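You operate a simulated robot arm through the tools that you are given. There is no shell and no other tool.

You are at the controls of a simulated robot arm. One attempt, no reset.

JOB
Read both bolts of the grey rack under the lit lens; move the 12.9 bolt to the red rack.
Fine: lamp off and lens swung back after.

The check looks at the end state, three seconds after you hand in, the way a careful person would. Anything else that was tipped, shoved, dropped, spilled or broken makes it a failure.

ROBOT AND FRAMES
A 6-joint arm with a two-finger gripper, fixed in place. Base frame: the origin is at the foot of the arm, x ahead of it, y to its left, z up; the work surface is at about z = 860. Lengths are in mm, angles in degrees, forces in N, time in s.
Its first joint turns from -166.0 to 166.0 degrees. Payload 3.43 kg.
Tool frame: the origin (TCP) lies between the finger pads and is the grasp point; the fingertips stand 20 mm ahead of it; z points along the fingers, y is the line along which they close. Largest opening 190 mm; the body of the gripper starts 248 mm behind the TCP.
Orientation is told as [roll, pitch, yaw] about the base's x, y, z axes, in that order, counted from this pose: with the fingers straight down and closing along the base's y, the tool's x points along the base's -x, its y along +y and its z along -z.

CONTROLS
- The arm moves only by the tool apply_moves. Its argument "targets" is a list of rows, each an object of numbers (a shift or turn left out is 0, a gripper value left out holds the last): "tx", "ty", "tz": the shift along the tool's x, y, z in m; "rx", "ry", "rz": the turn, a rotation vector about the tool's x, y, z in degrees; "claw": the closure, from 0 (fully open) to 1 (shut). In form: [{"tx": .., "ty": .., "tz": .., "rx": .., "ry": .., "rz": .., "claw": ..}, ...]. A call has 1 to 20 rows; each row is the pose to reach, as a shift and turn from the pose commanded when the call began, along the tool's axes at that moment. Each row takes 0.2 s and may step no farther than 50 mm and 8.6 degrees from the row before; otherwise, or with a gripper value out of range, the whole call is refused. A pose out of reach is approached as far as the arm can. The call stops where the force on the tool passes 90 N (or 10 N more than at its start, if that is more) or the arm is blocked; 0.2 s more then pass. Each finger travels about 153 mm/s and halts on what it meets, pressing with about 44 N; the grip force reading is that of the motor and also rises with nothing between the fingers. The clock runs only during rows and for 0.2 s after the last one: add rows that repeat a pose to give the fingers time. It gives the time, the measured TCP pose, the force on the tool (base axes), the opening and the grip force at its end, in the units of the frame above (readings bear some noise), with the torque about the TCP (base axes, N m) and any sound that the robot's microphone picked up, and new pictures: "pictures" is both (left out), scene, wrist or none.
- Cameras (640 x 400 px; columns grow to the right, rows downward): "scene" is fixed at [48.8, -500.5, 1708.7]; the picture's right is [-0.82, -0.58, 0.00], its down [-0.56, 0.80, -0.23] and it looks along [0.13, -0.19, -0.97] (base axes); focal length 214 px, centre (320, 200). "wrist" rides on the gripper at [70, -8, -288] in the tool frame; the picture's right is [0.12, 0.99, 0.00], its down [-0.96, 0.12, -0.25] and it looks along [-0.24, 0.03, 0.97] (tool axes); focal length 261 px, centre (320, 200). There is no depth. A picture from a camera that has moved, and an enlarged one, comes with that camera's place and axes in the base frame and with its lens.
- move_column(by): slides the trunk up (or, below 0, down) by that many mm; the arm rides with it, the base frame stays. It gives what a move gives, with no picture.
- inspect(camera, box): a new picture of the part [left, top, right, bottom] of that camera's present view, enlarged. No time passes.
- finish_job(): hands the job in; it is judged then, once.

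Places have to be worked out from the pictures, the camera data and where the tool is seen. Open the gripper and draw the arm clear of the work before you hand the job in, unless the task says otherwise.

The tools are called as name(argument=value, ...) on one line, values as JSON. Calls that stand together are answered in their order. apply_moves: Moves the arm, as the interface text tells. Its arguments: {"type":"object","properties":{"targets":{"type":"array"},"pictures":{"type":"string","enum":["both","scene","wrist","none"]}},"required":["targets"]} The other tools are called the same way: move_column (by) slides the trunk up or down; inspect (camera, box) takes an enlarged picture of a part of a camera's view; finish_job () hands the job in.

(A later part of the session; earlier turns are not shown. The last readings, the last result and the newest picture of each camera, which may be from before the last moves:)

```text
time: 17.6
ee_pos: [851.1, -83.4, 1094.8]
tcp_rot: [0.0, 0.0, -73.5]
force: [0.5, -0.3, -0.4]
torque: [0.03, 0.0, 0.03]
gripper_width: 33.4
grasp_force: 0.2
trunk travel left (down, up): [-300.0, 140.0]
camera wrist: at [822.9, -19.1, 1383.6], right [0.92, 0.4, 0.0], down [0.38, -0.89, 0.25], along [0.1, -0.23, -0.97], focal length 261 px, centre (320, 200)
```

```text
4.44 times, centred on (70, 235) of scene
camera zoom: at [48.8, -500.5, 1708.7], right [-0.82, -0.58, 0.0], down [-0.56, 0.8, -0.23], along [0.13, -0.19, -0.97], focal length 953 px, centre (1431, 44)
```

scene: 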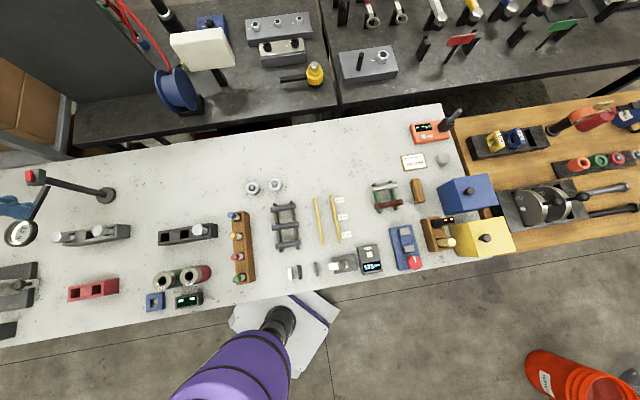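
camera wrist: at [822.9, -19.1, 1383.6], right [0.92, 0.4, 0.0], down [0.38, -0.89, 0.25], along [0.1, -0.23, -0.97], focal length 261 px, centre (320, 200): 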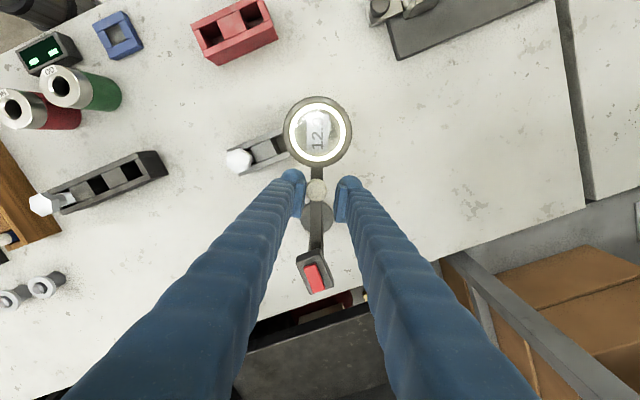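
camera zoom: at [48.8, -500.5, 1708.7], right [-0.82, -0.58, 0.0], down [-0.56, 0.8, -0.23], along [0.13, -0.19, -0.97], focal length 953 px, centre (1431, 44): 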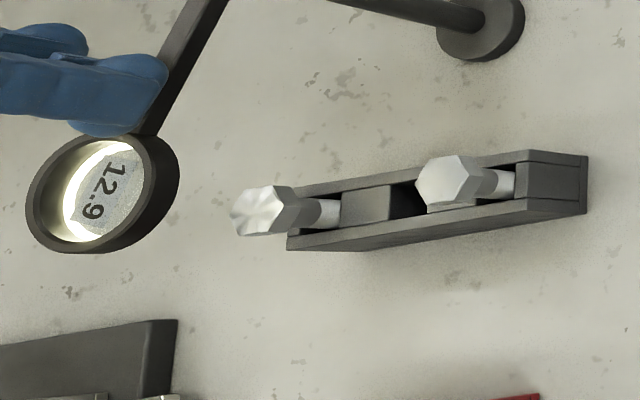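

Bolt B, at about (813,-14), reads 12.9, so that is the one to move. First I'll swing the lens back along the same arc, starting with 80° of the 118°.

apply_moves(targets=[{"tx": -0.00025, "ty": -0.00722, "rz": -4}, {"tx": -0.00101, "ty": -0.0144, "rz": -8}, {"tx": -0.00226, "ty": -0.02152, "rz": -12}, {"tx": -0.00401, "ty": -0.02853, "rz": -16}, {"tx": -0.00624, "ty": -0.0354, "rz": -20}, {"tx": -0.00895, "ty": -0.0421, "rz": -24}, {"tx": -0.01211, "ty": -0.04859, "rz": -28}, {"tx": -0.01573, "ty": -0.05485, "rz": -32}, {"tx": -0.01977, "ty": -0.06084, "rz": -36}, {"tx": -0.02421, "ty": -0.06653, "rz": -40}, {"tx": -0.02905, "ty": -0.0719, "rz": -44}, {"tx": -0.03424, "ty": -0.07692, "rz": -48}, {"tx": -0.03978, "ty": -0.08156, "rz": -52}, {"tx": -0.04562, "ty": -0.08581, "rz": -56}, {"tx": -0.05175, "ty": -0.08963, "rz": -60}, {"tx": -0.05813, "ty": -0.09302, "rz": -64}, {"tx": -0.06473, "ty": -0.09596, "rz": -68}, {"tx": -0.07152, "ty": -0.09843, "rz": -72}, {"tx": -0.07846, "ty": -0.10043, "rz": -76}, {"tx": -0.08553, "ty": -0.10193, "rz": -80}])

inspect(camera="wrist", box=[250, 80, 390, 230])

```text
time: 21.8
ee_pos: [777.0, -194.4, 1095.2]
tcp_rot: [0.1, 0.0, 6.5]
force: [0.1, -0.3, 0.2]
torque: [0.0, 0.02, -0.01]
gripper_width: 33.3
grasp_force: 0.0
trunk travel left (down, up): [-300.0, 140.0]
camera wrist: at [708.2, -211.2, 1384.1], right [-0.23, 0.97, 0.0], down [0.94, 0.22, 0.25], along [0.24, 0.06, -0.97], focal length 261 px, centre (320, 200)
```

scene: 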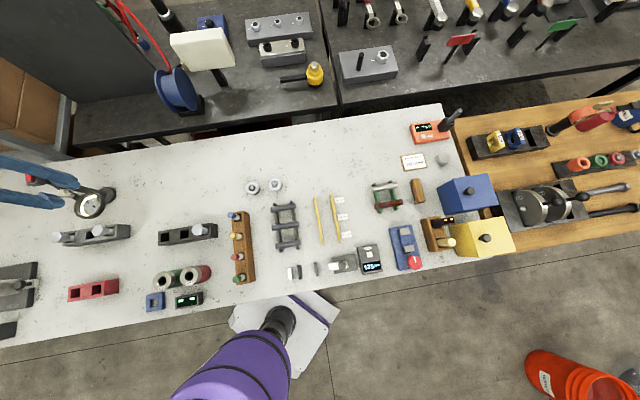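
wrist: 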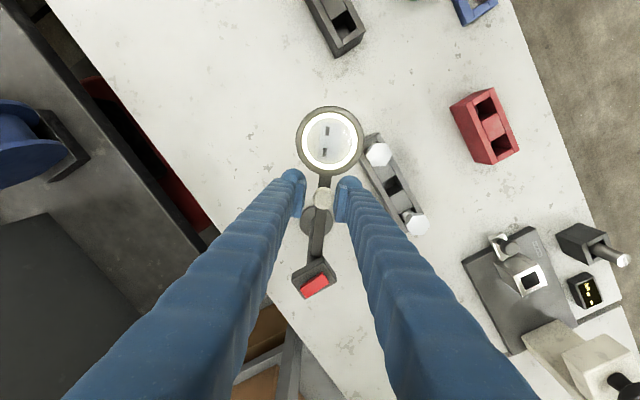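

```text
2.67 times, centred on (320, 155) of wrist
camera zoom: at [708.2, -211.2, 1384.1], right [-0.23, 0.97, 0.0], down [0.94, 0.22, 0.25], along [0.24, 0.06, -0.97], focal length 695 px, centre (320, 320)
```

zoom: 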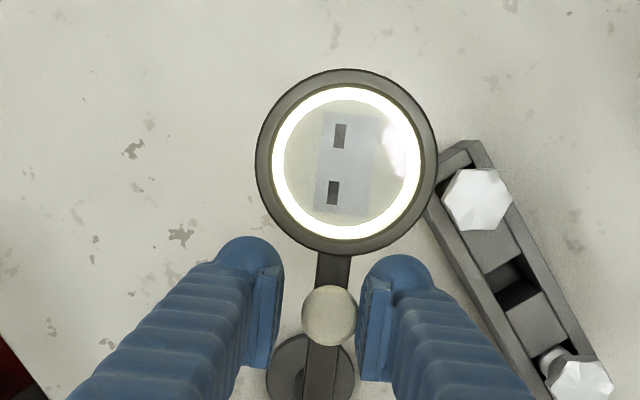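

The lens follows back well. I'll do the remaining 38° with about 2.2° overshoot to make up the pad slack, then centre the fingers again to compare with the original picture.

apply_moves(targets=[{"tx": -0.00025, "ty": -0.00722, "rz": -4}, {"tx": -0.00101, "ty": -0.0144, "rz": -8}, {"tx": -0.00226, "ty": -0.02152, "rz": -12}, {"tx": -0.00401, "ty": -0.02853, "rz": -16}, {"tx": -0.00624, "ty": -0.0354, "rz": -20}, {"tx": -0.00895, "ty": -0.0421, "rz": -24}, {"tx": -0.01211, "ty": -0.04859, "rz": -28}, {"tx": -0.01573, "ty": -0.05485, "rz": -32}, {"tx": -0.01977, "ty": -0.06084, "rz": -36}, {"tx": -0.0222, "ty": -0.064, "rz": -38.2}, {"tx": -0.02445, "ty": -0.0668, "rz": -40.2}, {"tx": -0.02445, "ty": -0.0668, "rz": -40.2}, {"tx": -0.02194, "ty": -0.06372, "rz": -38}, {"tx": -0.02194, "ty": -0.06372, "rz": -38}])

inspect(camera="wrist", box=[250, 80, 390, 230])

inspect(camera="scene", box=[0, 145, 128, 225])

```text
time: 24.8
ee_pos: [805.5, -255.7, 1095.1]
tcp_rot: [0.1, 0.0, 44.6]
force: [-0.2, 0.4, 0.4]
torque: [0.01, -0.02, 0.03]
gripper_width: 33.2
grasp_force: 0.1
trunk travel left (down, up): [-300.0, 140.0]
camera wrist: at [762.6, -310.6, 1383.4], right [-0.78, 0.63, 0.0], down [0.61, 0.76, 0.25], along [0.15, 0.19, -0.97], focal length 261 px, centre (320, 200)
```

scene: 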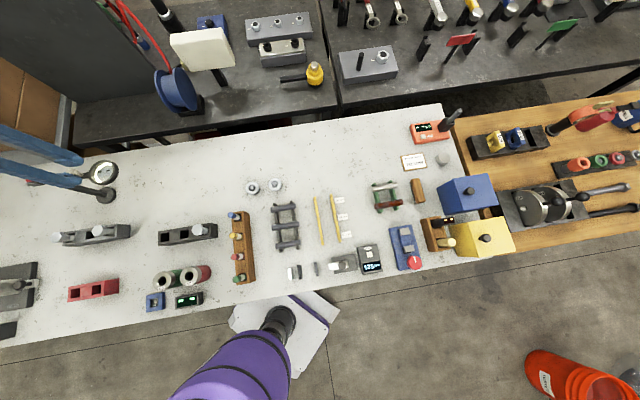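
wrist: 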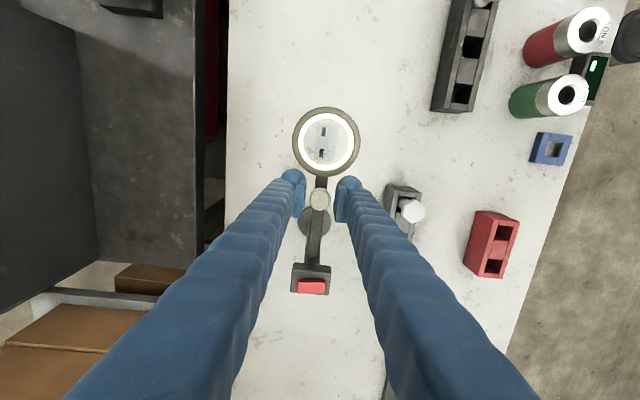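

```text
2.67 times, centred on (320, 155) of wrist
camera zoom: at [762.6, -310.6, 1383.4], right [-0.78, 0.63, 0.0], down [0.61, 0.76, 0.25], along [0.15, 0.19, -0.97], focal length 695 px, centre (320, 320)
```

zoom: 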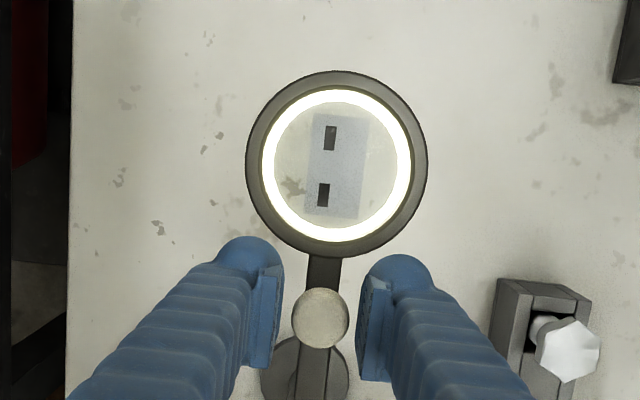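

```text
5.00 times, centred on (64, 185) of scene
camera zoom: at [48.8, -500.5, 1708.7], right [-0.82, -0.58, 0.0], down [-0.56, 0.8, -0.23], along [0.13, -0.19, -0.97], focal length 1072 px, centre (1600, 275)
```

zoom: 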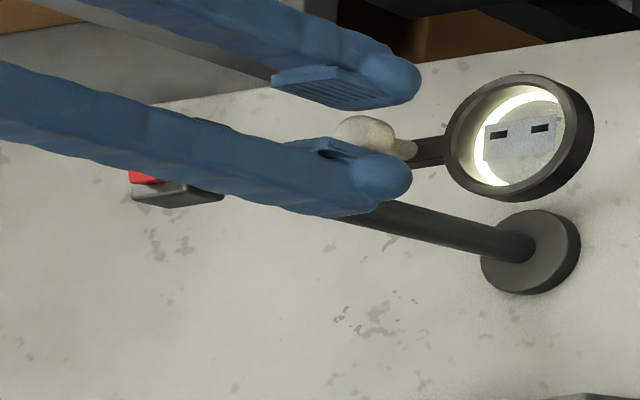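

The lens is back to the same place as in the first picture (scene outline unchanged). I'll open, rise off the knob, close the fingers and go above the rocker's other, now raised, end.

apply_moves(targets=[{"claw": 0.684}, {"tz": -0.03, "claw": 0.684}, {"tz": -0.07, "claw": 0.684}, {"tx": -0.0357, "ty": -0.0072, "tz": -0.07, "claw": 1}, {"tx": -0.0714, "ty": -0.0145, "tz": -0.07, "claw": 1}, {"tx": -0.1071, "ty": -0.0217, "tz": -0.07, "claw": 1}, {"tx": -0.1071, "ty": -0.0217, "tz": -0.07, "claw": 1}])

inspect(camera="scene", box=[0, 145, 128, 225])

inspect(camera="wrist", box=[270, 130, 370, 230])

```text
time: 26.4
ee_pos: [896.9, -192.0, 1166.9]
tcp_rot: [-0.1, 0.0, 44.5]
force: [0.3, 0.1, 1.0]
torque: [-0.04, -0.06, 0.02]
gripper_width: 0.1
grasp_force: 34.7
trunk travel left (down, up): [-300.0, 140.0]
camera wrist: at [852.0, -248.1, 1455.1], right [-0.78, 0.63, 0.0], down [0.61, 0.76, 0.25], along [0.16, 0.19, -0.97], focal length 261 px, centre (320, 200)
```

scene: 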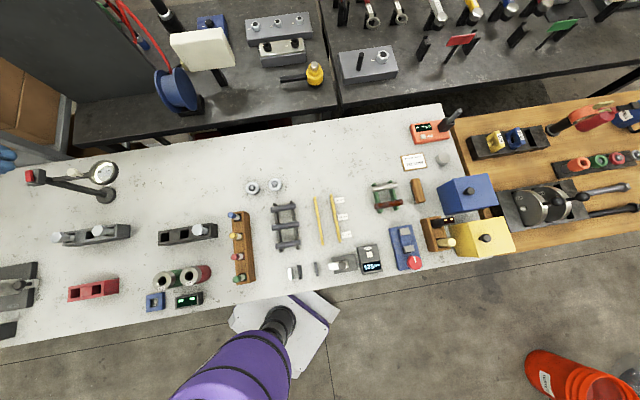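
wrist: 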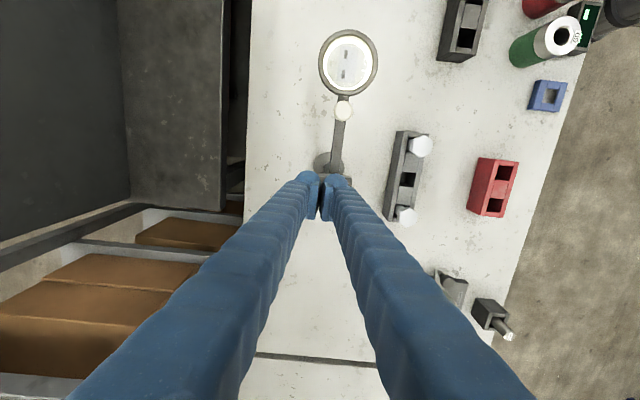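

```text
5.00 times, centred on (64, 185) of scene
camera zoom: at [48.8, -500.5, 1708.7], right [-0.82, -0.58, 0.0], down [-0.56, 0.8, -0.23], along [0.13, -0.19, -0.97], focal length 1072 px, centre (1600, 275)
```

zoom: 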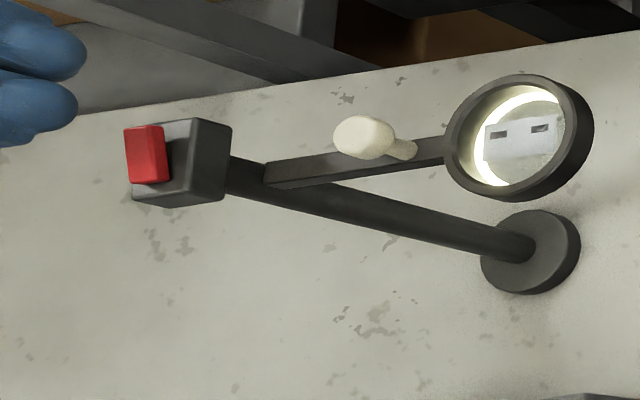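

```text
4.00 times, centred on (320, 180) of wrist
camera zoom: at [852.0, -248.1, 1455.1], right [-0.78, 0.63, 0.0], down [0.61, 0.76, 0.25], along [0.16, 0.19, -0.97], focal length 1043 px, centre (320, 280)
```

zoom: 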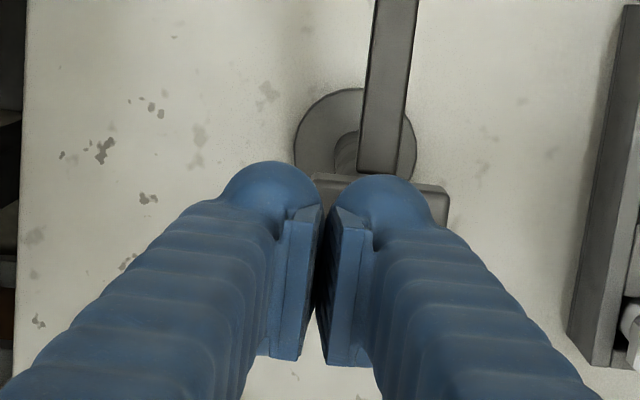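

The alignment mirrors the first press. I'll descend onto the raised end in small steps.

apply_moves(targets=[{"ty": -0.0015, "tz": 0.018}, {"ty": -0.0015, "tz": 0.03}, {"ty": -0.0015, "tz": 0.036}, {"ty": -0.0015, "tz": 0.039}, {"ty": -0.0015, "tz": 0.041}, {"ty": -0.0015, "tz": 0.043}, {"ty": -0.0015, "tz": 0.0445}, {"ty": -0.0015, "tz": 0.0455}], pictures="none")

inspect(camera="wrist", box=[290, 0, 390, 100])

```text
time: 28.2
ee_pos: [897.8, -197.2, 1123.1]
tcp_rot: [-0.1, -0.1, 44.5]
force: [1.6, 2.7, 21.8]
torque: [0.28, 0.15, -0.08]
gripper_width: 0.2
grasp_force: 34.2
trunk travel left (down, up): [-300.0, 140.0]
```

```text
4.00 times, centred on (340, 50) of wrist
camera zoom: at [853.2, -251.9, 1411.4], right [-0.78, 0.62, 0.0], down [0.6, 0.76, 0.25], along [0.16, 0.19, -0.97], focal length 1043 px, centre (240, 800)
```

zoom: 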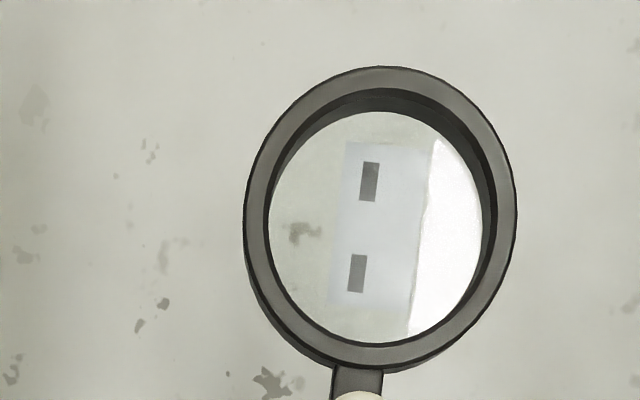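

The lamp is off again. I'll lift clear and move above bolt B (the 12.9) with the fingers open about 90 mm.

apply_moves(targets=[{"tz": -0.015}, {"tz": -0.05}, {"tz": -0.1}, {"tx": -0.0113, "ty": 0.0317, "tz": -0.1}, {"tx": -0.0226, "ty": 0.0634, "tz": -0.1, "claw": 0.526}, {"tx": -0.034, "ty": 0.095, "tz": -0.1, "claw": 0.526}, {"tx": -0.0453, "ty": 0.1267, "tz": -0.1, "claw": 0.526}, {"tx": -0.0566, "ty": 0.1584, "tz": -0.1, "claw": 0.526}, {"tx": -0.0679, "ty": 0.1901, "tz": -0.1, "claw": 0.526}, {"tx": -0.0679, "ty": 0.1901, "tz": -0.1, "claw": 0.526}])

inspect(camera="scene", box=[0, 145, 128, 225])

inspect(camera="wrist", box=[260, 110, 380, 240])

inspect(camera="wrist", box=[295, 155, 345, 205])

```text
time: 30.4
ee_pos: [817.5, -11.1, 1222.3]
tcp_rot: [0.0, 0.1, 44.5]
force: [0.2, 0.3, -0.3]
torque: [-0.09, 0.01, 0.02]
gripper_width: 90.2
grasp_force: 0.1
trunk travel left (down, up): [-300.0, 140.0]
camera wrist: at [773.9, -66.8, 1509.8], right [-0.78, 0.63, 0.0], down [0.61, 0.76, 0.25], along [0.15, 0.19, -0.97], focal length 261 px, centre (320, 200)
```

scene: 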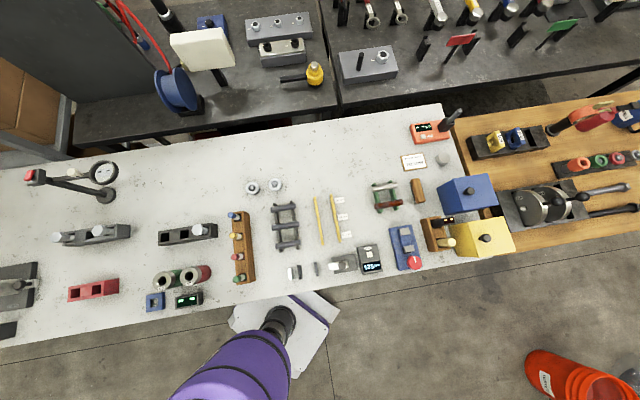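
wrist: 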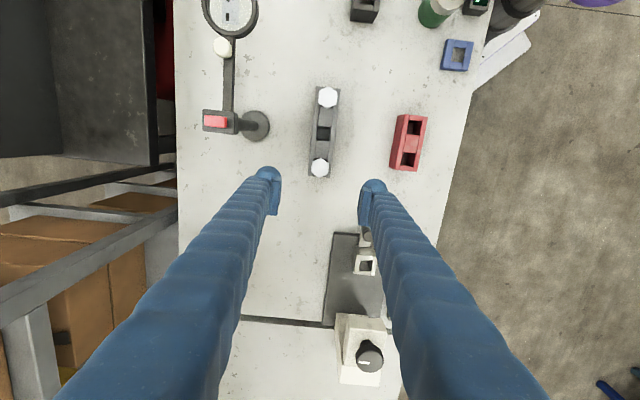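

```text
5.00 times, centred on (64, 185) of scene
camera zoom: at [48.8, -500.5, 1708.7], right [-0.82, -0.58, 0.0], down [-0.56, 0.8, -0.23], along [0.13, -0.19, -0.97], focal length 1072 px, centre (1600, 275)
```

zoom: 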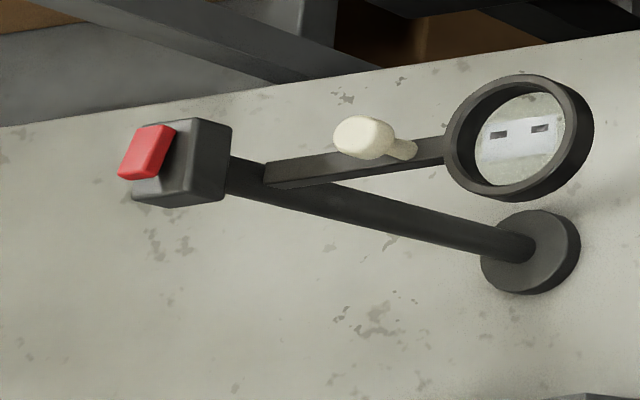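

```text
3.08 times, centred on (320, 175) of wrist
camera zoom: at [773.9, -66.8, 1509.8], right [-0.78, 0.63, 0.0], down [0.61, 0.76, 0.25], along [0.15, 0.19, -0.97], focal length 802 px, centre (320, 277)
```

zoom: 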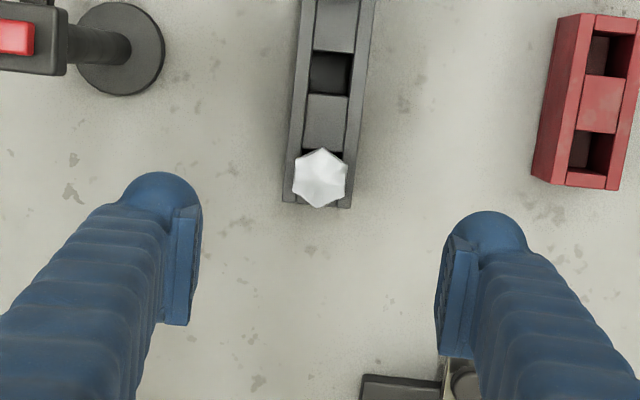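

```text
8.00 times, centred on (320, 180) of wrist
camera zoom: at [773.9, -66.8, 1509.8], right [-0.78, 0.63, 0.0], down [0.61, 0.76, 0.25], along [0.15, 0.19, -0.97], focal length 2085 px, centre (320, 360)
```

zoom: 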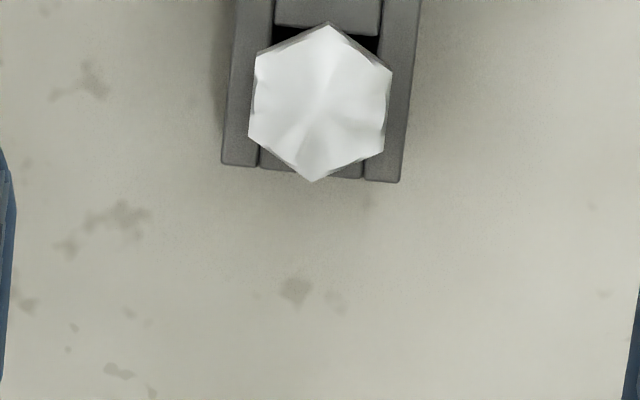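

The lamp is off with its rocker back in the first position, and the lens is back in its place. Bolt B's head is a hex of about 36 mm across flats at (815.5,-13.7), and its flats line up with the current finger direction. I'll descend to just above it and check the centring.

apply_moves(targets=[{"tx": 0.002, "ty": -0.0005, "tz": 0.045}, {"tx": 0.002, "ty": -0.0005, "tz": 0.09}, {"tx": 0.002, "ty": -0.0005, "tz": 0.135}, {"tx": 0.002, "ty": -0.0005, "tz": 0.175}, {"tx": 0.002, "ty": -0.0005, "tz": 0.205}, {"tx": 0.002, "ty": -0.0005, "tz": 0.205}])

inspect(camera="wrist", box=[260, 130, 380, 250])

inspect(camera="scene", box=[20, 200, 140, 275])

```text
time: 31.8
ee_pos: [812.2, -14.3, 1014.7]
tcp_rot: [0.0, 0.0, 44.5]
force: [0.2, -0.4, 0.1]
torque: [0.0, -0.02, 0.01]
gripper_width: 89.9
grasp_force: 0.1
trunk travel left (down, up): [-300.0, 140.0]
camera wrist: at [769.3, -70.3, 1303.5], right [-0.78, 0.62, 0.0], down [0.61, 0.76, 0.25], along [0.15, 0.19, -0.97], focal length 261 px, centre (320, 200)
```

scene: 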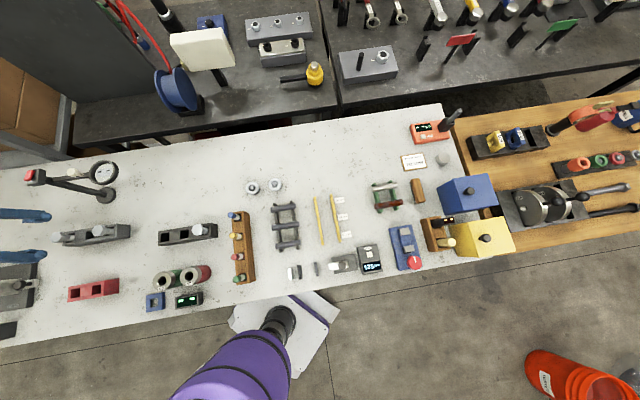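
wrist: 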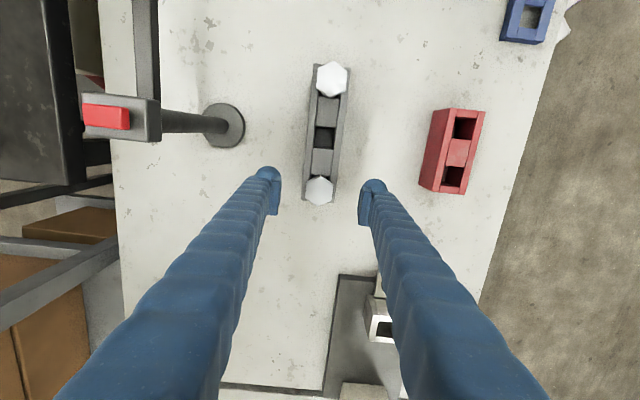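

```text
3.33 times, centred on (320, 190) of wrist
camera zoom: at [769.3, -70.3, 1303.5], right [-0.78, 0.62, 0.0], down [0.61, 0.76, 0.25], along [0.15, 0.19, -0.97], focal length 869 px, centre (320, 233)
```

zoom: 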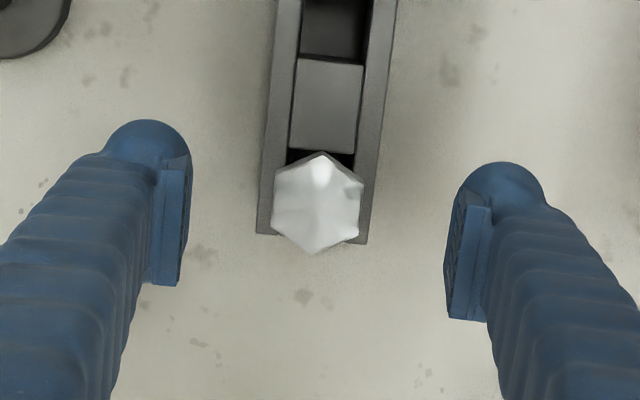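

```text
5.33 times, centred on (80, 238) of scene
camera zoom: at [48.8, -500.5, 1708.7], right [-0.82, -0.58, 0.0], down [-0.56, 0.8, -0.23], along [0.13, -0.19, -0.97], focal length 1144 px, centre (1600, 0)
```

zoom: 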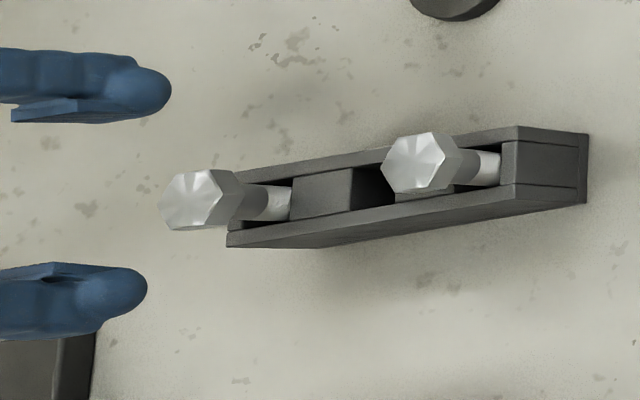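

The head is centred across the fingers but sits about 4 mm towards −tool x. I'll shift that way and descend to grip height (TCP≈950, tips about 10 mm above the rack top), still open.

apply_moves(targets=[{"tx": -0.0045, "ty": -0.0003, "tz": 0.02}, {"tx": -0.0045, "ty": -0.0003, "tz": 0.045}, {"tx": -0.0045, "ty": -0.0003, "tz": 0.055}, {"tx": -0.0045, "ty": -0.0003, "tz": 0.062}, {"tx": -0.0045, "ty": -0.0003, "tz": 0.062, "claw": 0.7}, {"tx": -0.0045, "ty": -0.0003, "tz": 0.062, "claw": 0.7}])

inspect(camera="wrist", box=[270, 140, 370, 240])

inspect(camera="scene", box=[20, 200, 140, 275])

```text
time: 33.2
ee_pos: [815.5, -12.1, 954.0]
tcp_rot: [0.0, -0.2, 44.5]
force: [0.2, 0.7, 0.6]
torque: [-0.04, 0.04, -0.02]
gripper_width: 57.4
grasp_force: 0.1
trunk travel left (down, up): [-300.0, 140.0]
camera wrist: at [772.0, -67.7, 1242.1], right [-0.78, 0.62, 0.0], down [0.61, 0.76, 0.25], along [0.15, 0.19, -0.97], focal length 261 px, centre (320, 200)
```

scene: 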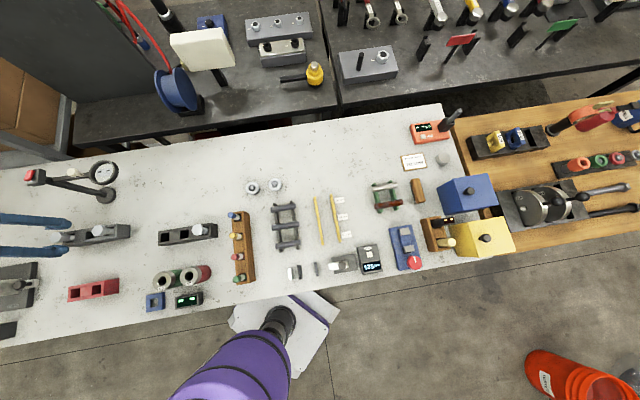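
wrist: 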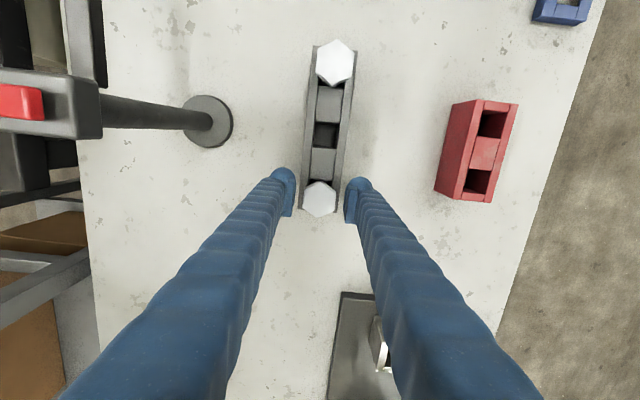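

```text
4.00 times, centred on (320, 190) of wrist
camera zoom: at [772.0, -67.7, 1242.1], right [-0.78, 0.62, 0.0], down [0.61, 0.76, 0.25], along [0.15, 0.19, -0.97], focal length 1043 px, centre (320, 240)
```

zoom: 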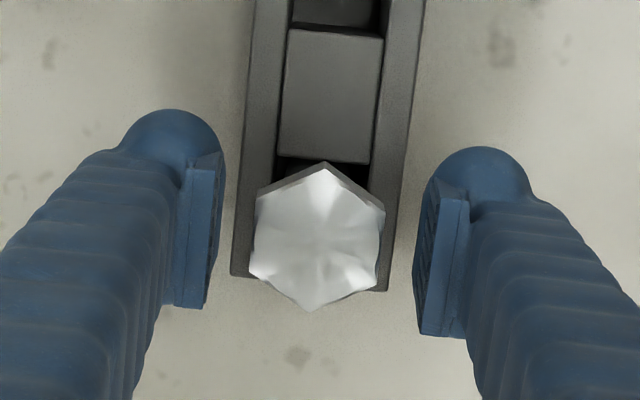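

```text
5.33 times, centred on (80, 238) of scene
camera zoom: at [48.8, -500.5, 1708.7], right [-0.82, -0.58, 0.0], down [-0.56, 0.8, -0.23], along [0.13, -0.19, -0.97], focal length 1144 px, centre (1600, 0)
```

zoom: 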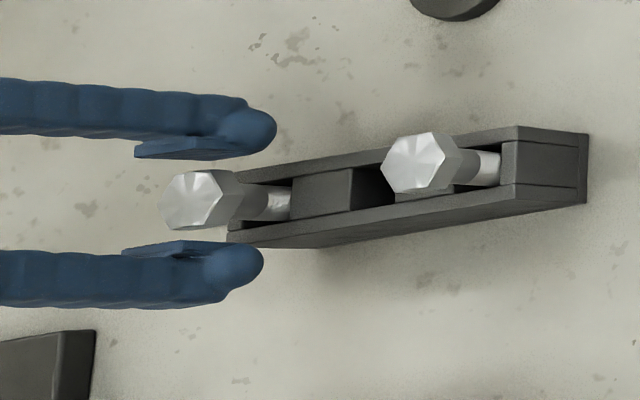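

The scene view shows the pads bracketing the hex head, with the tips well above the rack walls. I'll lower 4 mm more and close on the flats.

apply_moves(targets=[{"tx": -0.001, "tz": 0.004, "claw": 0.7}, {"tx": -0.001, "tz": 0.004, "claw": 0.78}, {"tx": -0.001, "tz": 0.004, "claw": 1}, {"tx": -0.001, "tz": 0.004, "claw": 1}, {"tx": -0.001, "tz": 0.004, "claw": 1}])

inspect(camera="wrist", box=[270, 140, 370, 240])

inspect(camera="scene", box=[20, 200, 140, 275])

```text
time: 34.4
ee_pos: [815.9, -11.3, 949.3]
tcp_rot: [0.0, 0.1, 44.5]
force: [-0.7, -0.3, -0.4]
torque: [-0.01, 0.09, 0.03]
gripper_width: 32.3
grasp_force: 44.1
trunk travel left (down, up): [-300.0, 140.0]
camera wrist: at [772.2, -66.9, 1237.5], right [-0.78, 0.62, 0.0], down [0.61, 0.76, 0.25], along [0.15, 0.19, -0.97], focal length 261 px, centre (320, 200)
```

scene: 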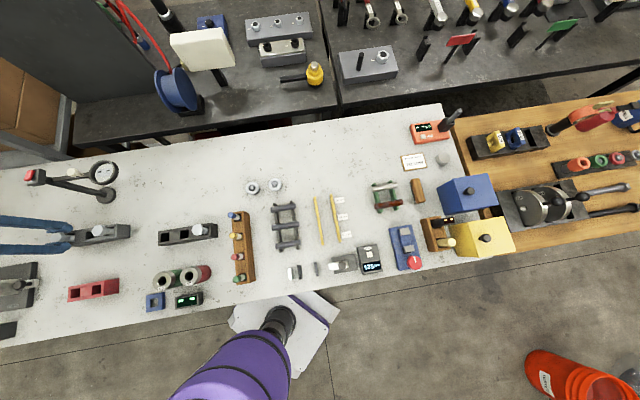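
wrist: 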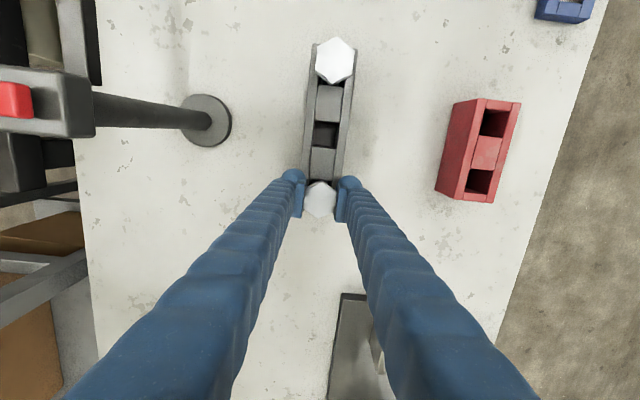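

```text
4.00 times, centred on (320, 190) of wrist
camera zoom: at [772.2, -66.9, 1237.5], right [-0.78, 0.62, 0.0], down [0.61, 0.76, 0.25], along [0.15, 0.19, -0.97], focal length 1043 px, centre (320, 240)
```

zoom: 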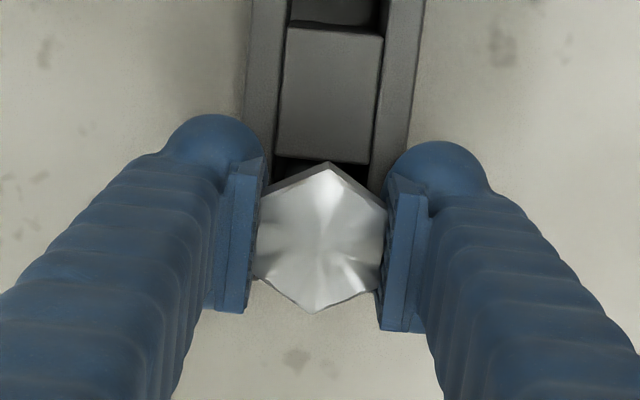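

```text
5.33 times, centred on (80, 238) of scene
camera zoom: at [48.8, -500.5, 1708.7], right [-0.82, -0.58, 0.0], down [-0.56, 0.8, -0.23], along [0.13, -0.19, -0.97], focal length 1144 px, centre (1600, 0)
```

zoom: 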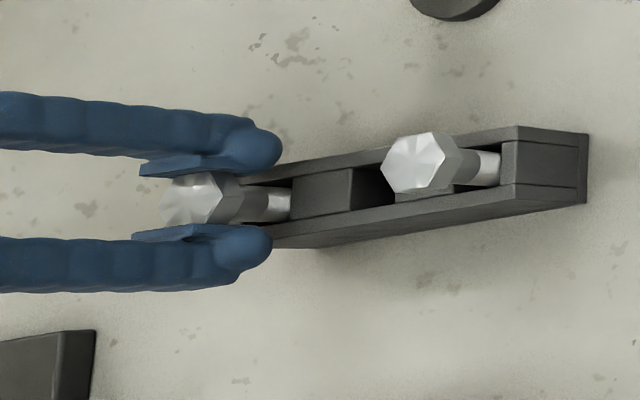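

Gripped: width 32.3 mm at 44 N. I'll lift straight up slowly to draw the shank out of the rack.

apply_moves(targets=[{"tz": -0.005}, {"tz": -0.015}, {"tz": -0.03}, {"tz": -0.05}, {"tz": -0.075}, {"tz": -0.1}, {"tz": -0.125}, {"tz": -0.15}, {"tz": -0.15}])

inspect(camera="scene", box=[0, 190, 144, 280])

inspect(camera="wrist", box=[260, 120, 380, 240])

```text
time: 36.4
ee_pos: [817.8, -13.1, 1099.3]
tcp_rot: [0.1, 0.1, 44.5]
force: [0.7, 1.0, -4.3]
torque: [-0.03, -0.01, -0.03]
gripper_width: 32.2
grasp_force: 44.1
trunk travel left (down, up): [-300.0, 140.0]
camera wrist: at [774.4, -68.9, 1386.7], right [-0.78, 0.62, 0.0], down [0.61, 0.76, 0.25], along [0.15, 0.19, -0.97], focal length 261 px, centre (320, 200)
```

scene: 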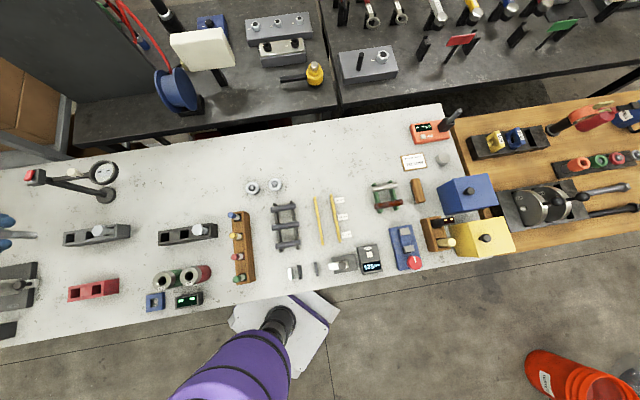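
wrist: 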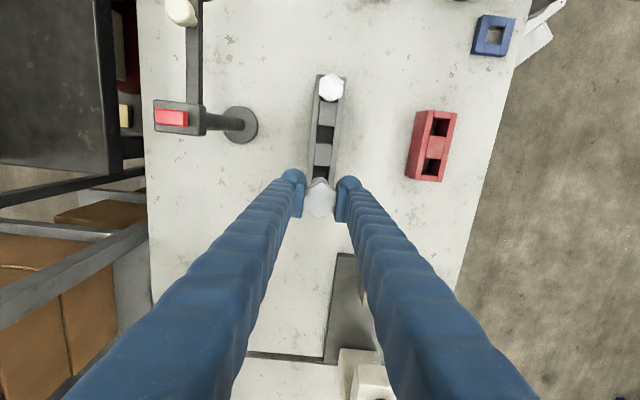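

```text
4.44 times, centred on (72, 235) of scene
camera zoom: at [48.8, -500.5, 1708.7], right [-0.82, -0.58, 0.0], down [-0.56, 0.8, -0.23], along [0.13, -0.19, -0.97], focal length 953 px, centre (1422, 44)
```

zoom: 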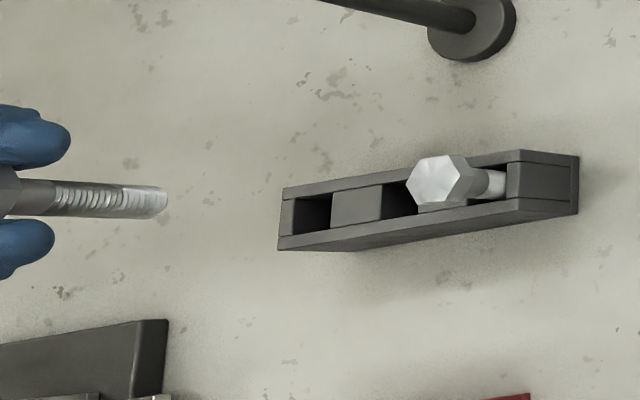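

```text
3.33 times, centred on (320, 180) of wrist
camera zoom: at [774.4, -68.9, 1386.7], right [-0.78, 0.62, 0.0], down [0.61, 0.76, 0.25], along [0.15, 0.19, -0.97], focal length 869 px, centre (320, 267)
```

zoom: 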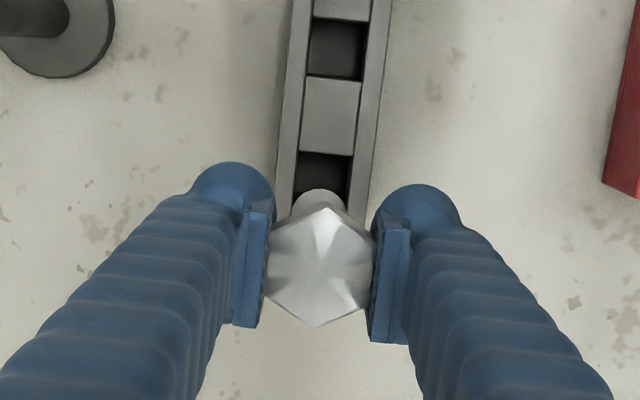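

The 12.9 bolt is out cleanly and hangs vertical, with its tip about 90 mm below the TCP. I'll carry it at this height to above the nearer red slot at about (650,104).

apply_moves(targets=[{"tx": 0.0047, "ty": 0.0251}, {"tx": 0.0094, "ty": 0.0503}, {"tx": 0.0141, "ty": 0.0754}, {"tx": 0.0188, "ty": 0.1006}, {"tx": 0.0235, "ty": 0.1257}, {"tx": 0.0282, "ty": 0.1508}, {"tx": 0.0329, "ty": 0.176}, {"tx": 0.0376, "ty": 0.2011}, {"tx": 0.0376, "ty": 0.2011}, {"tx": 0.0376, "ty": 0.2011}])

inspect(camera="wrist", box=[270, 100, 370, 240])

inspect(camera="scene", box=[0, 230, 160, 330])

```text
time: 38.6
ee_pos: [649.8, 104.3, 1100.5]
tcp_rot: [0.0, 0.0, 44.4]
force: [0.3, -0.7, -3.8]
torque: [0.07, -0.05, 0.0]
gripper_width: 32.2
grasp_force: 44.0
trunk travel left (down, up): [-300.0, 140.0]
camera wrist: at [605.8, 49.0, 1388.4], right [-0.78, 0.62, 0.0], down [0.61, 0.76, 0.25], along [0.15, 0.19, -0.97], focal length 261 px, centre (320, 200)
```

scene: 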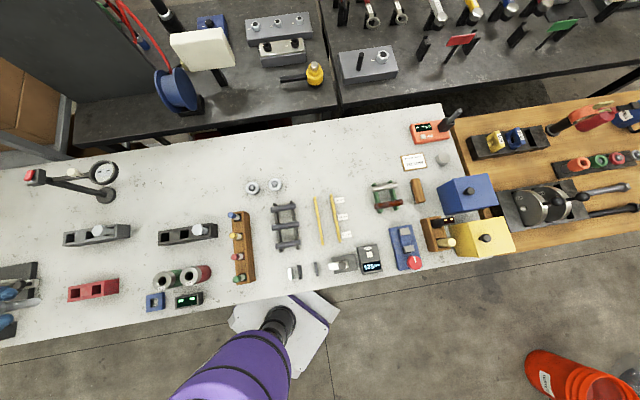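
wrist: 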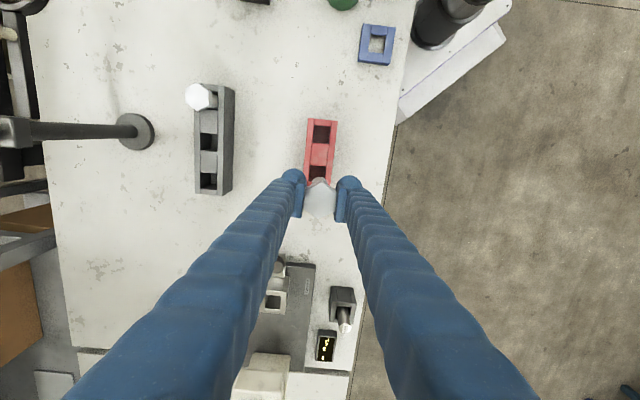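

```text
2.86 times, centred on (320, 170) of wrist
camera zoom: at [605.8, 49.0, 1388.4], right [-0.78, 0.62, 0.0], down [0.61, 0.76, 0.25], along [0.15, 0.19, -0.97], focal length 745 px, centre (320, 286)
```

zoom: 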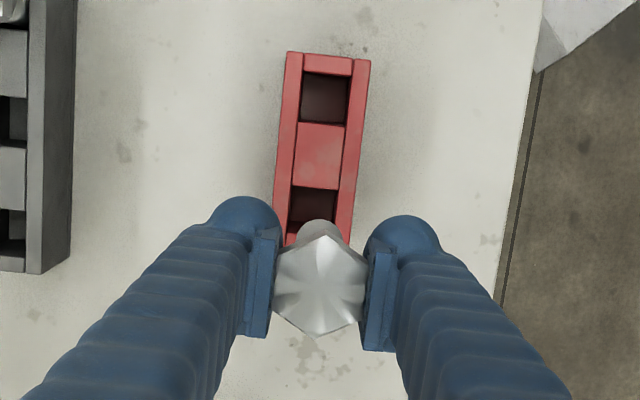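

```text
4.00 times, centred on (80, 280) of scene
camera zoom: at [48.8, -500.5, 1708.7], right [-0.82, -0.58, 0.0], down [-0.56, 0.8, -0.23], along [0.13, -0.19, -0.97], focal length 858 px, centre (1280, -120)
```

zoom: 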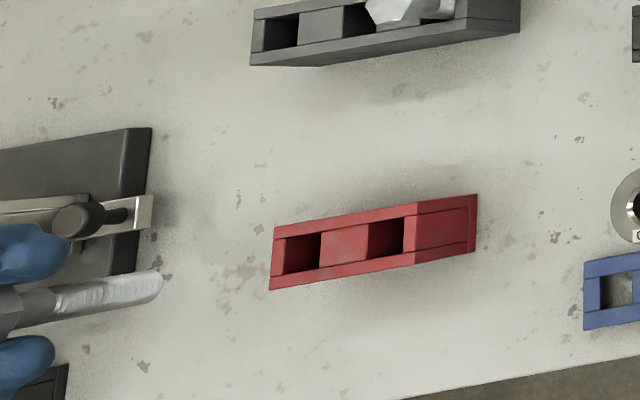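

The bolt tip is just beside the slot line of sight and roughly above the near red slot. I'll zoom in on the slot edges to get the remaining offset.

inspect(camera="wrist", box=[295, 110, 345, 200])

inspect(camera="wrist", box=[300, 160, 340, 195])

inspect(camera="scene", box=[50, 265, 130, 315])

```text
4.44 times, centred on (320, 155) of wrist
camera zoom: at [605.8, 49.0, 1388.4], right [-0.78, 0.62, 0.0], down [0.61, 0.76, 0.25], along [0.15, 0.19, -0.97], focal length 1158 px, centre (320, 400)
```

zoom: 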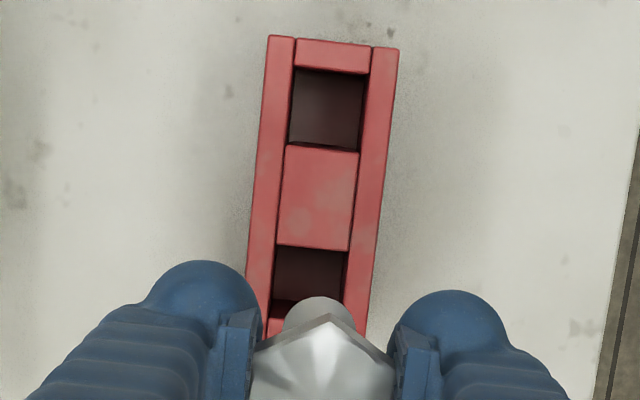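

```text
11.43 times, centred on (320, 178) of wrist
camera zoom: at [605.8, 49.0, 1388.4], right [-0.78, 0.62, 0.0], down [0.61, 0.76, 0.25], along [0.15, 0.19, -0.97], focal length 2979 px, centre (320, 457)
```

zoom: 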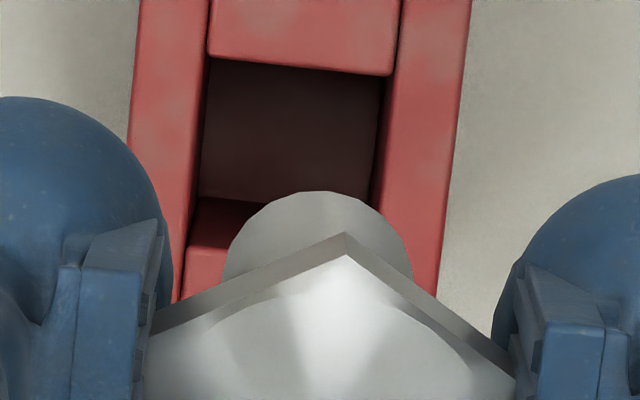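

```text
8.00 times, centred on (90, 290) of scene
camera zoom: at [48.8, -500.5, 1708.7], right [-0.82, -0.58, 0.0], down [-0.56, 0.8, -0.23], along [0.13, -0.19, -0.97], focal length 1716 px, centre (2160, -520)
```

zoom: 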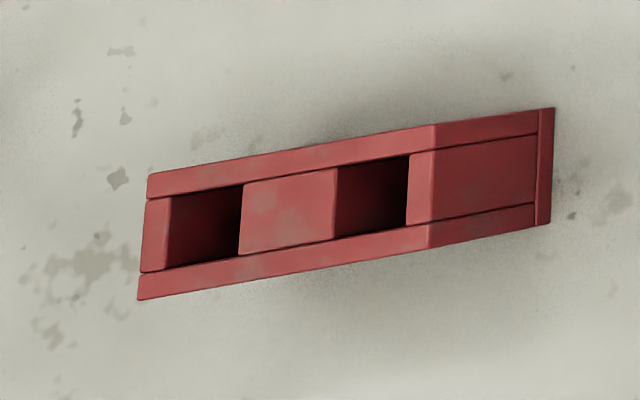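

From both cameras I judge the red rack top at z≈916 and the near slot as about 30 mm square. The slot centre is offset from the tool axis by about (−1.5, −3.8) mm in the tool frame. I'll make that shift and come down to about 15 mm above the rack top to check.

apply_moves(targets=[{"tx": -0.0012, "ty": -0.0038}, {"tx": -0.0012, "ty": -0.0038, "tz": 0.025}, {"tx": -0.0012, "ty": -0.0038, "tz": 0.05}, {"tx": -0.0012, "ty": -0.0038, "tz": 0.07}, {"tx": -0.0012, "ty": -0.0038, "tz": 0.08}, {"tx": -0.0012, "ty": -0.0038, "tz": 0.08}])

inspect(camera="wrist", box=[290, 140, 350, 210])

inspect(camera="scene", box=[20, 255, 132, 325])

```text
time: 40.0
ee_pos: [653.2, 103.3, 1017.1]
tcp_rot: [-0.1, 0.1, 44.4]
force: [-0.1, 0.6, -3.2]
torque: [0.01, 0.04, 0.01]
gripper_width: 32.5
grasp_force: 44.3
trunk travel left (down, up): [-300.0, 140.0]
camera wrist: at [609.0, 47.6, 1306.7], right [-0.78, 0.62, 0.0], down [0.61, 0.76, 0.25], along [0.15, 0.19, -0.97], focal length 261 px, centre (320, 200)
```

scene: 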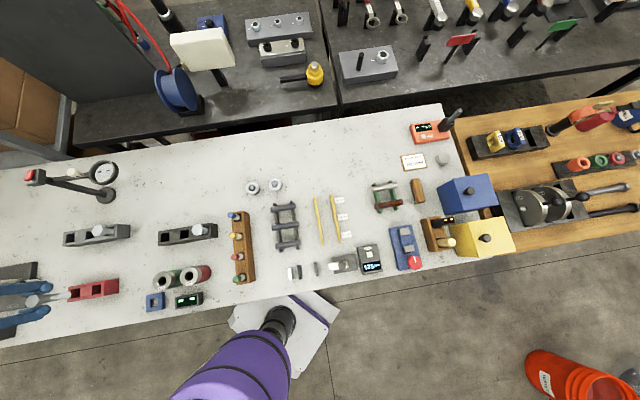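
wrist: 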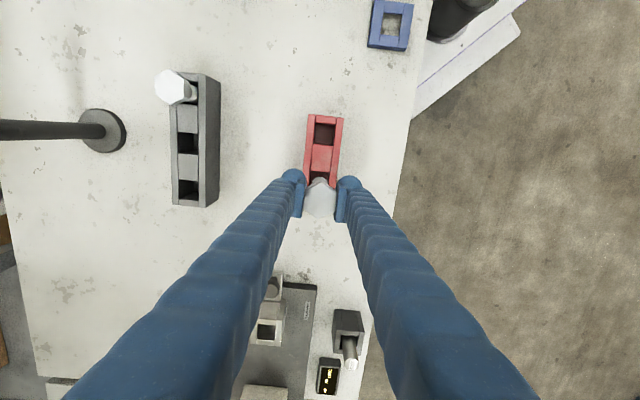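

```text
5.71 times, centred on (320, 175) of wrist
camera zoom: at [609.0, 47.6, 1306.7], right [-0.78, 0.62, 0.0], down [0.61, 0.76, 0.25], along [0.15, 0.19, -0.97], focal length 1489 px, centre (320, 343)
```

zoom: 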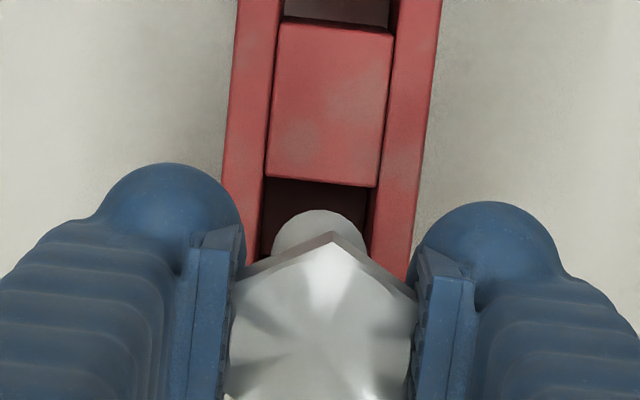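

```text
5.71 times, centred on (76, 290) of scene
camera zoom: at [48.8, -500.5, 1708.7], right [-0.82, -0.58, 0.0], down [-0.56, 0.8, -0.23], along [0.13, -0.19, -0.97], focal length 1226 px, centre (1714, -314)
```

zoom: 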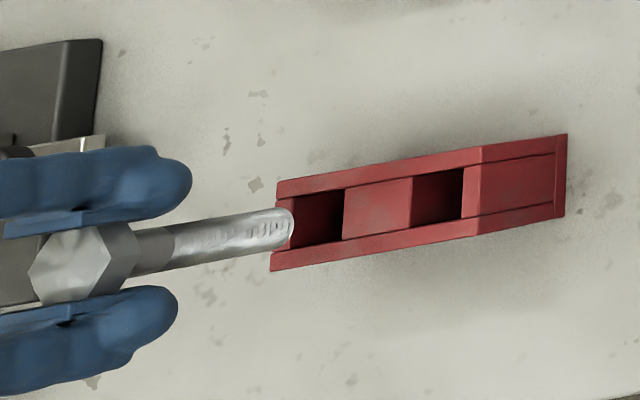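

The tip sits within about 1 mm of the slot centre in both views. I'll make a fine shift and lower the shank into the slot in small steps, watching for side forces.

apply_moves(targets=[{"tx": 0.0005, "ty": -0.0009, "tz": 0.008}, {"tx": 0.0005, "ty": -0.0009, "tz": 0.016}, {"tx": 0.0005, "ty": -0.0009, "tz": 0.024}, {"tx": 0.0005, "ty": -0.0009, "tz": 0.03}, {"tx": 0.0005, "ty": -0.0009, "tz": 0.03}])

inspect(camera="wrist", box=[290, 140, 350, 210])

inspect(camera="scene", box=[20, 255, 132, 325])

```text
time: 41.2
ee_pos: [653.3, 105.0, 989.4]
tcp_rot: [0.0, 0.0, 44.5]
force: [0.3, 0.5, -3.4]
torque: [-0.01, 0.01, 0.03]
gripper_width: 32.6
grasp_force: 43.8
trunk travel left (down, up): [-300.0, 140.0]
camera wrist: at [610.1, 48.0, 1277.0], right [-0.78, 0.62, 0.0], down [0.61, 0.76, 0.25], along [0.15, 0.19, -0.97], focal length 261 px, centre (320, 200)
```

scene: 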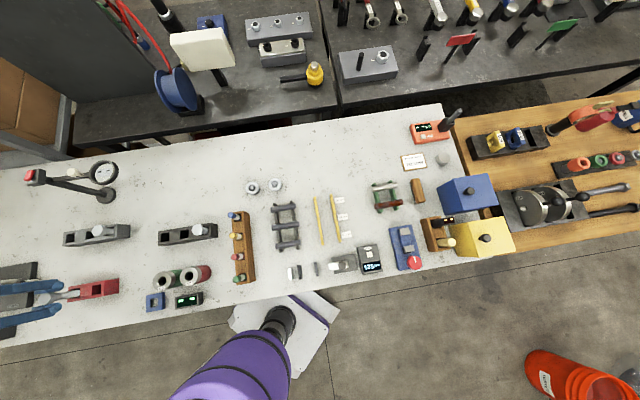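
wrist: 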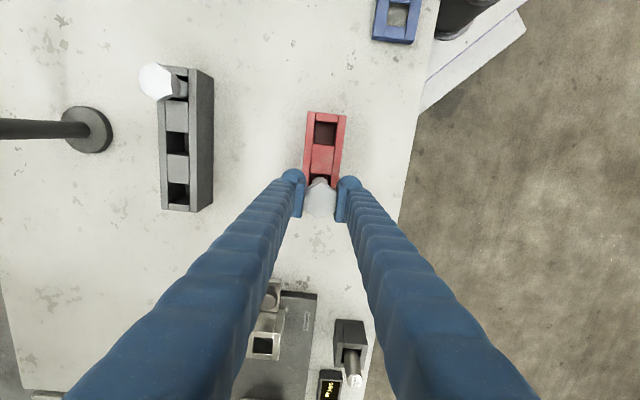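

```text
5.71 times, centred on (320, 175) of wrist
camera zoom: at [610.1, 48.0, 1277.0], right [-0.78, 0.62, 0.0], down [0.61, 0.76, 0.25], along [0.15, 0.19, -0.97], focal length 1489 px, centre (320, 343)
```

zoom: 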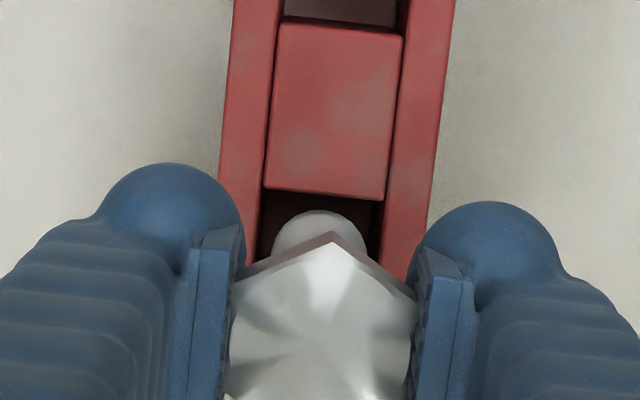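

```text
5.71 times, centred on (76, 290) of scene
camera zoom: at [48.8, -500.5, 1708.7], right [-0.82, -0.58, 0.0], down [-0.56, 0.8, -0.23], along [0.13, -0.19, -0.97], focal length 1226 px, centre (1714, -314)
```

zoom: 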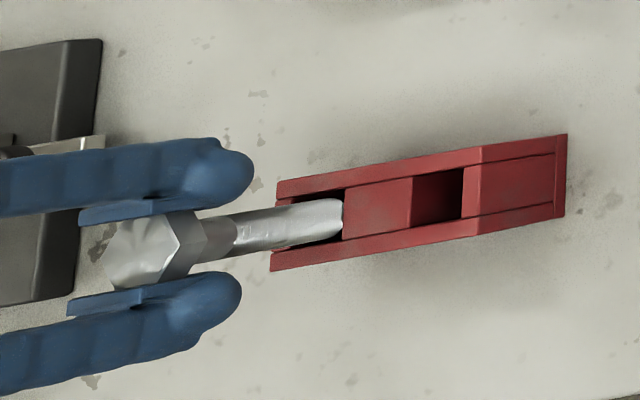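

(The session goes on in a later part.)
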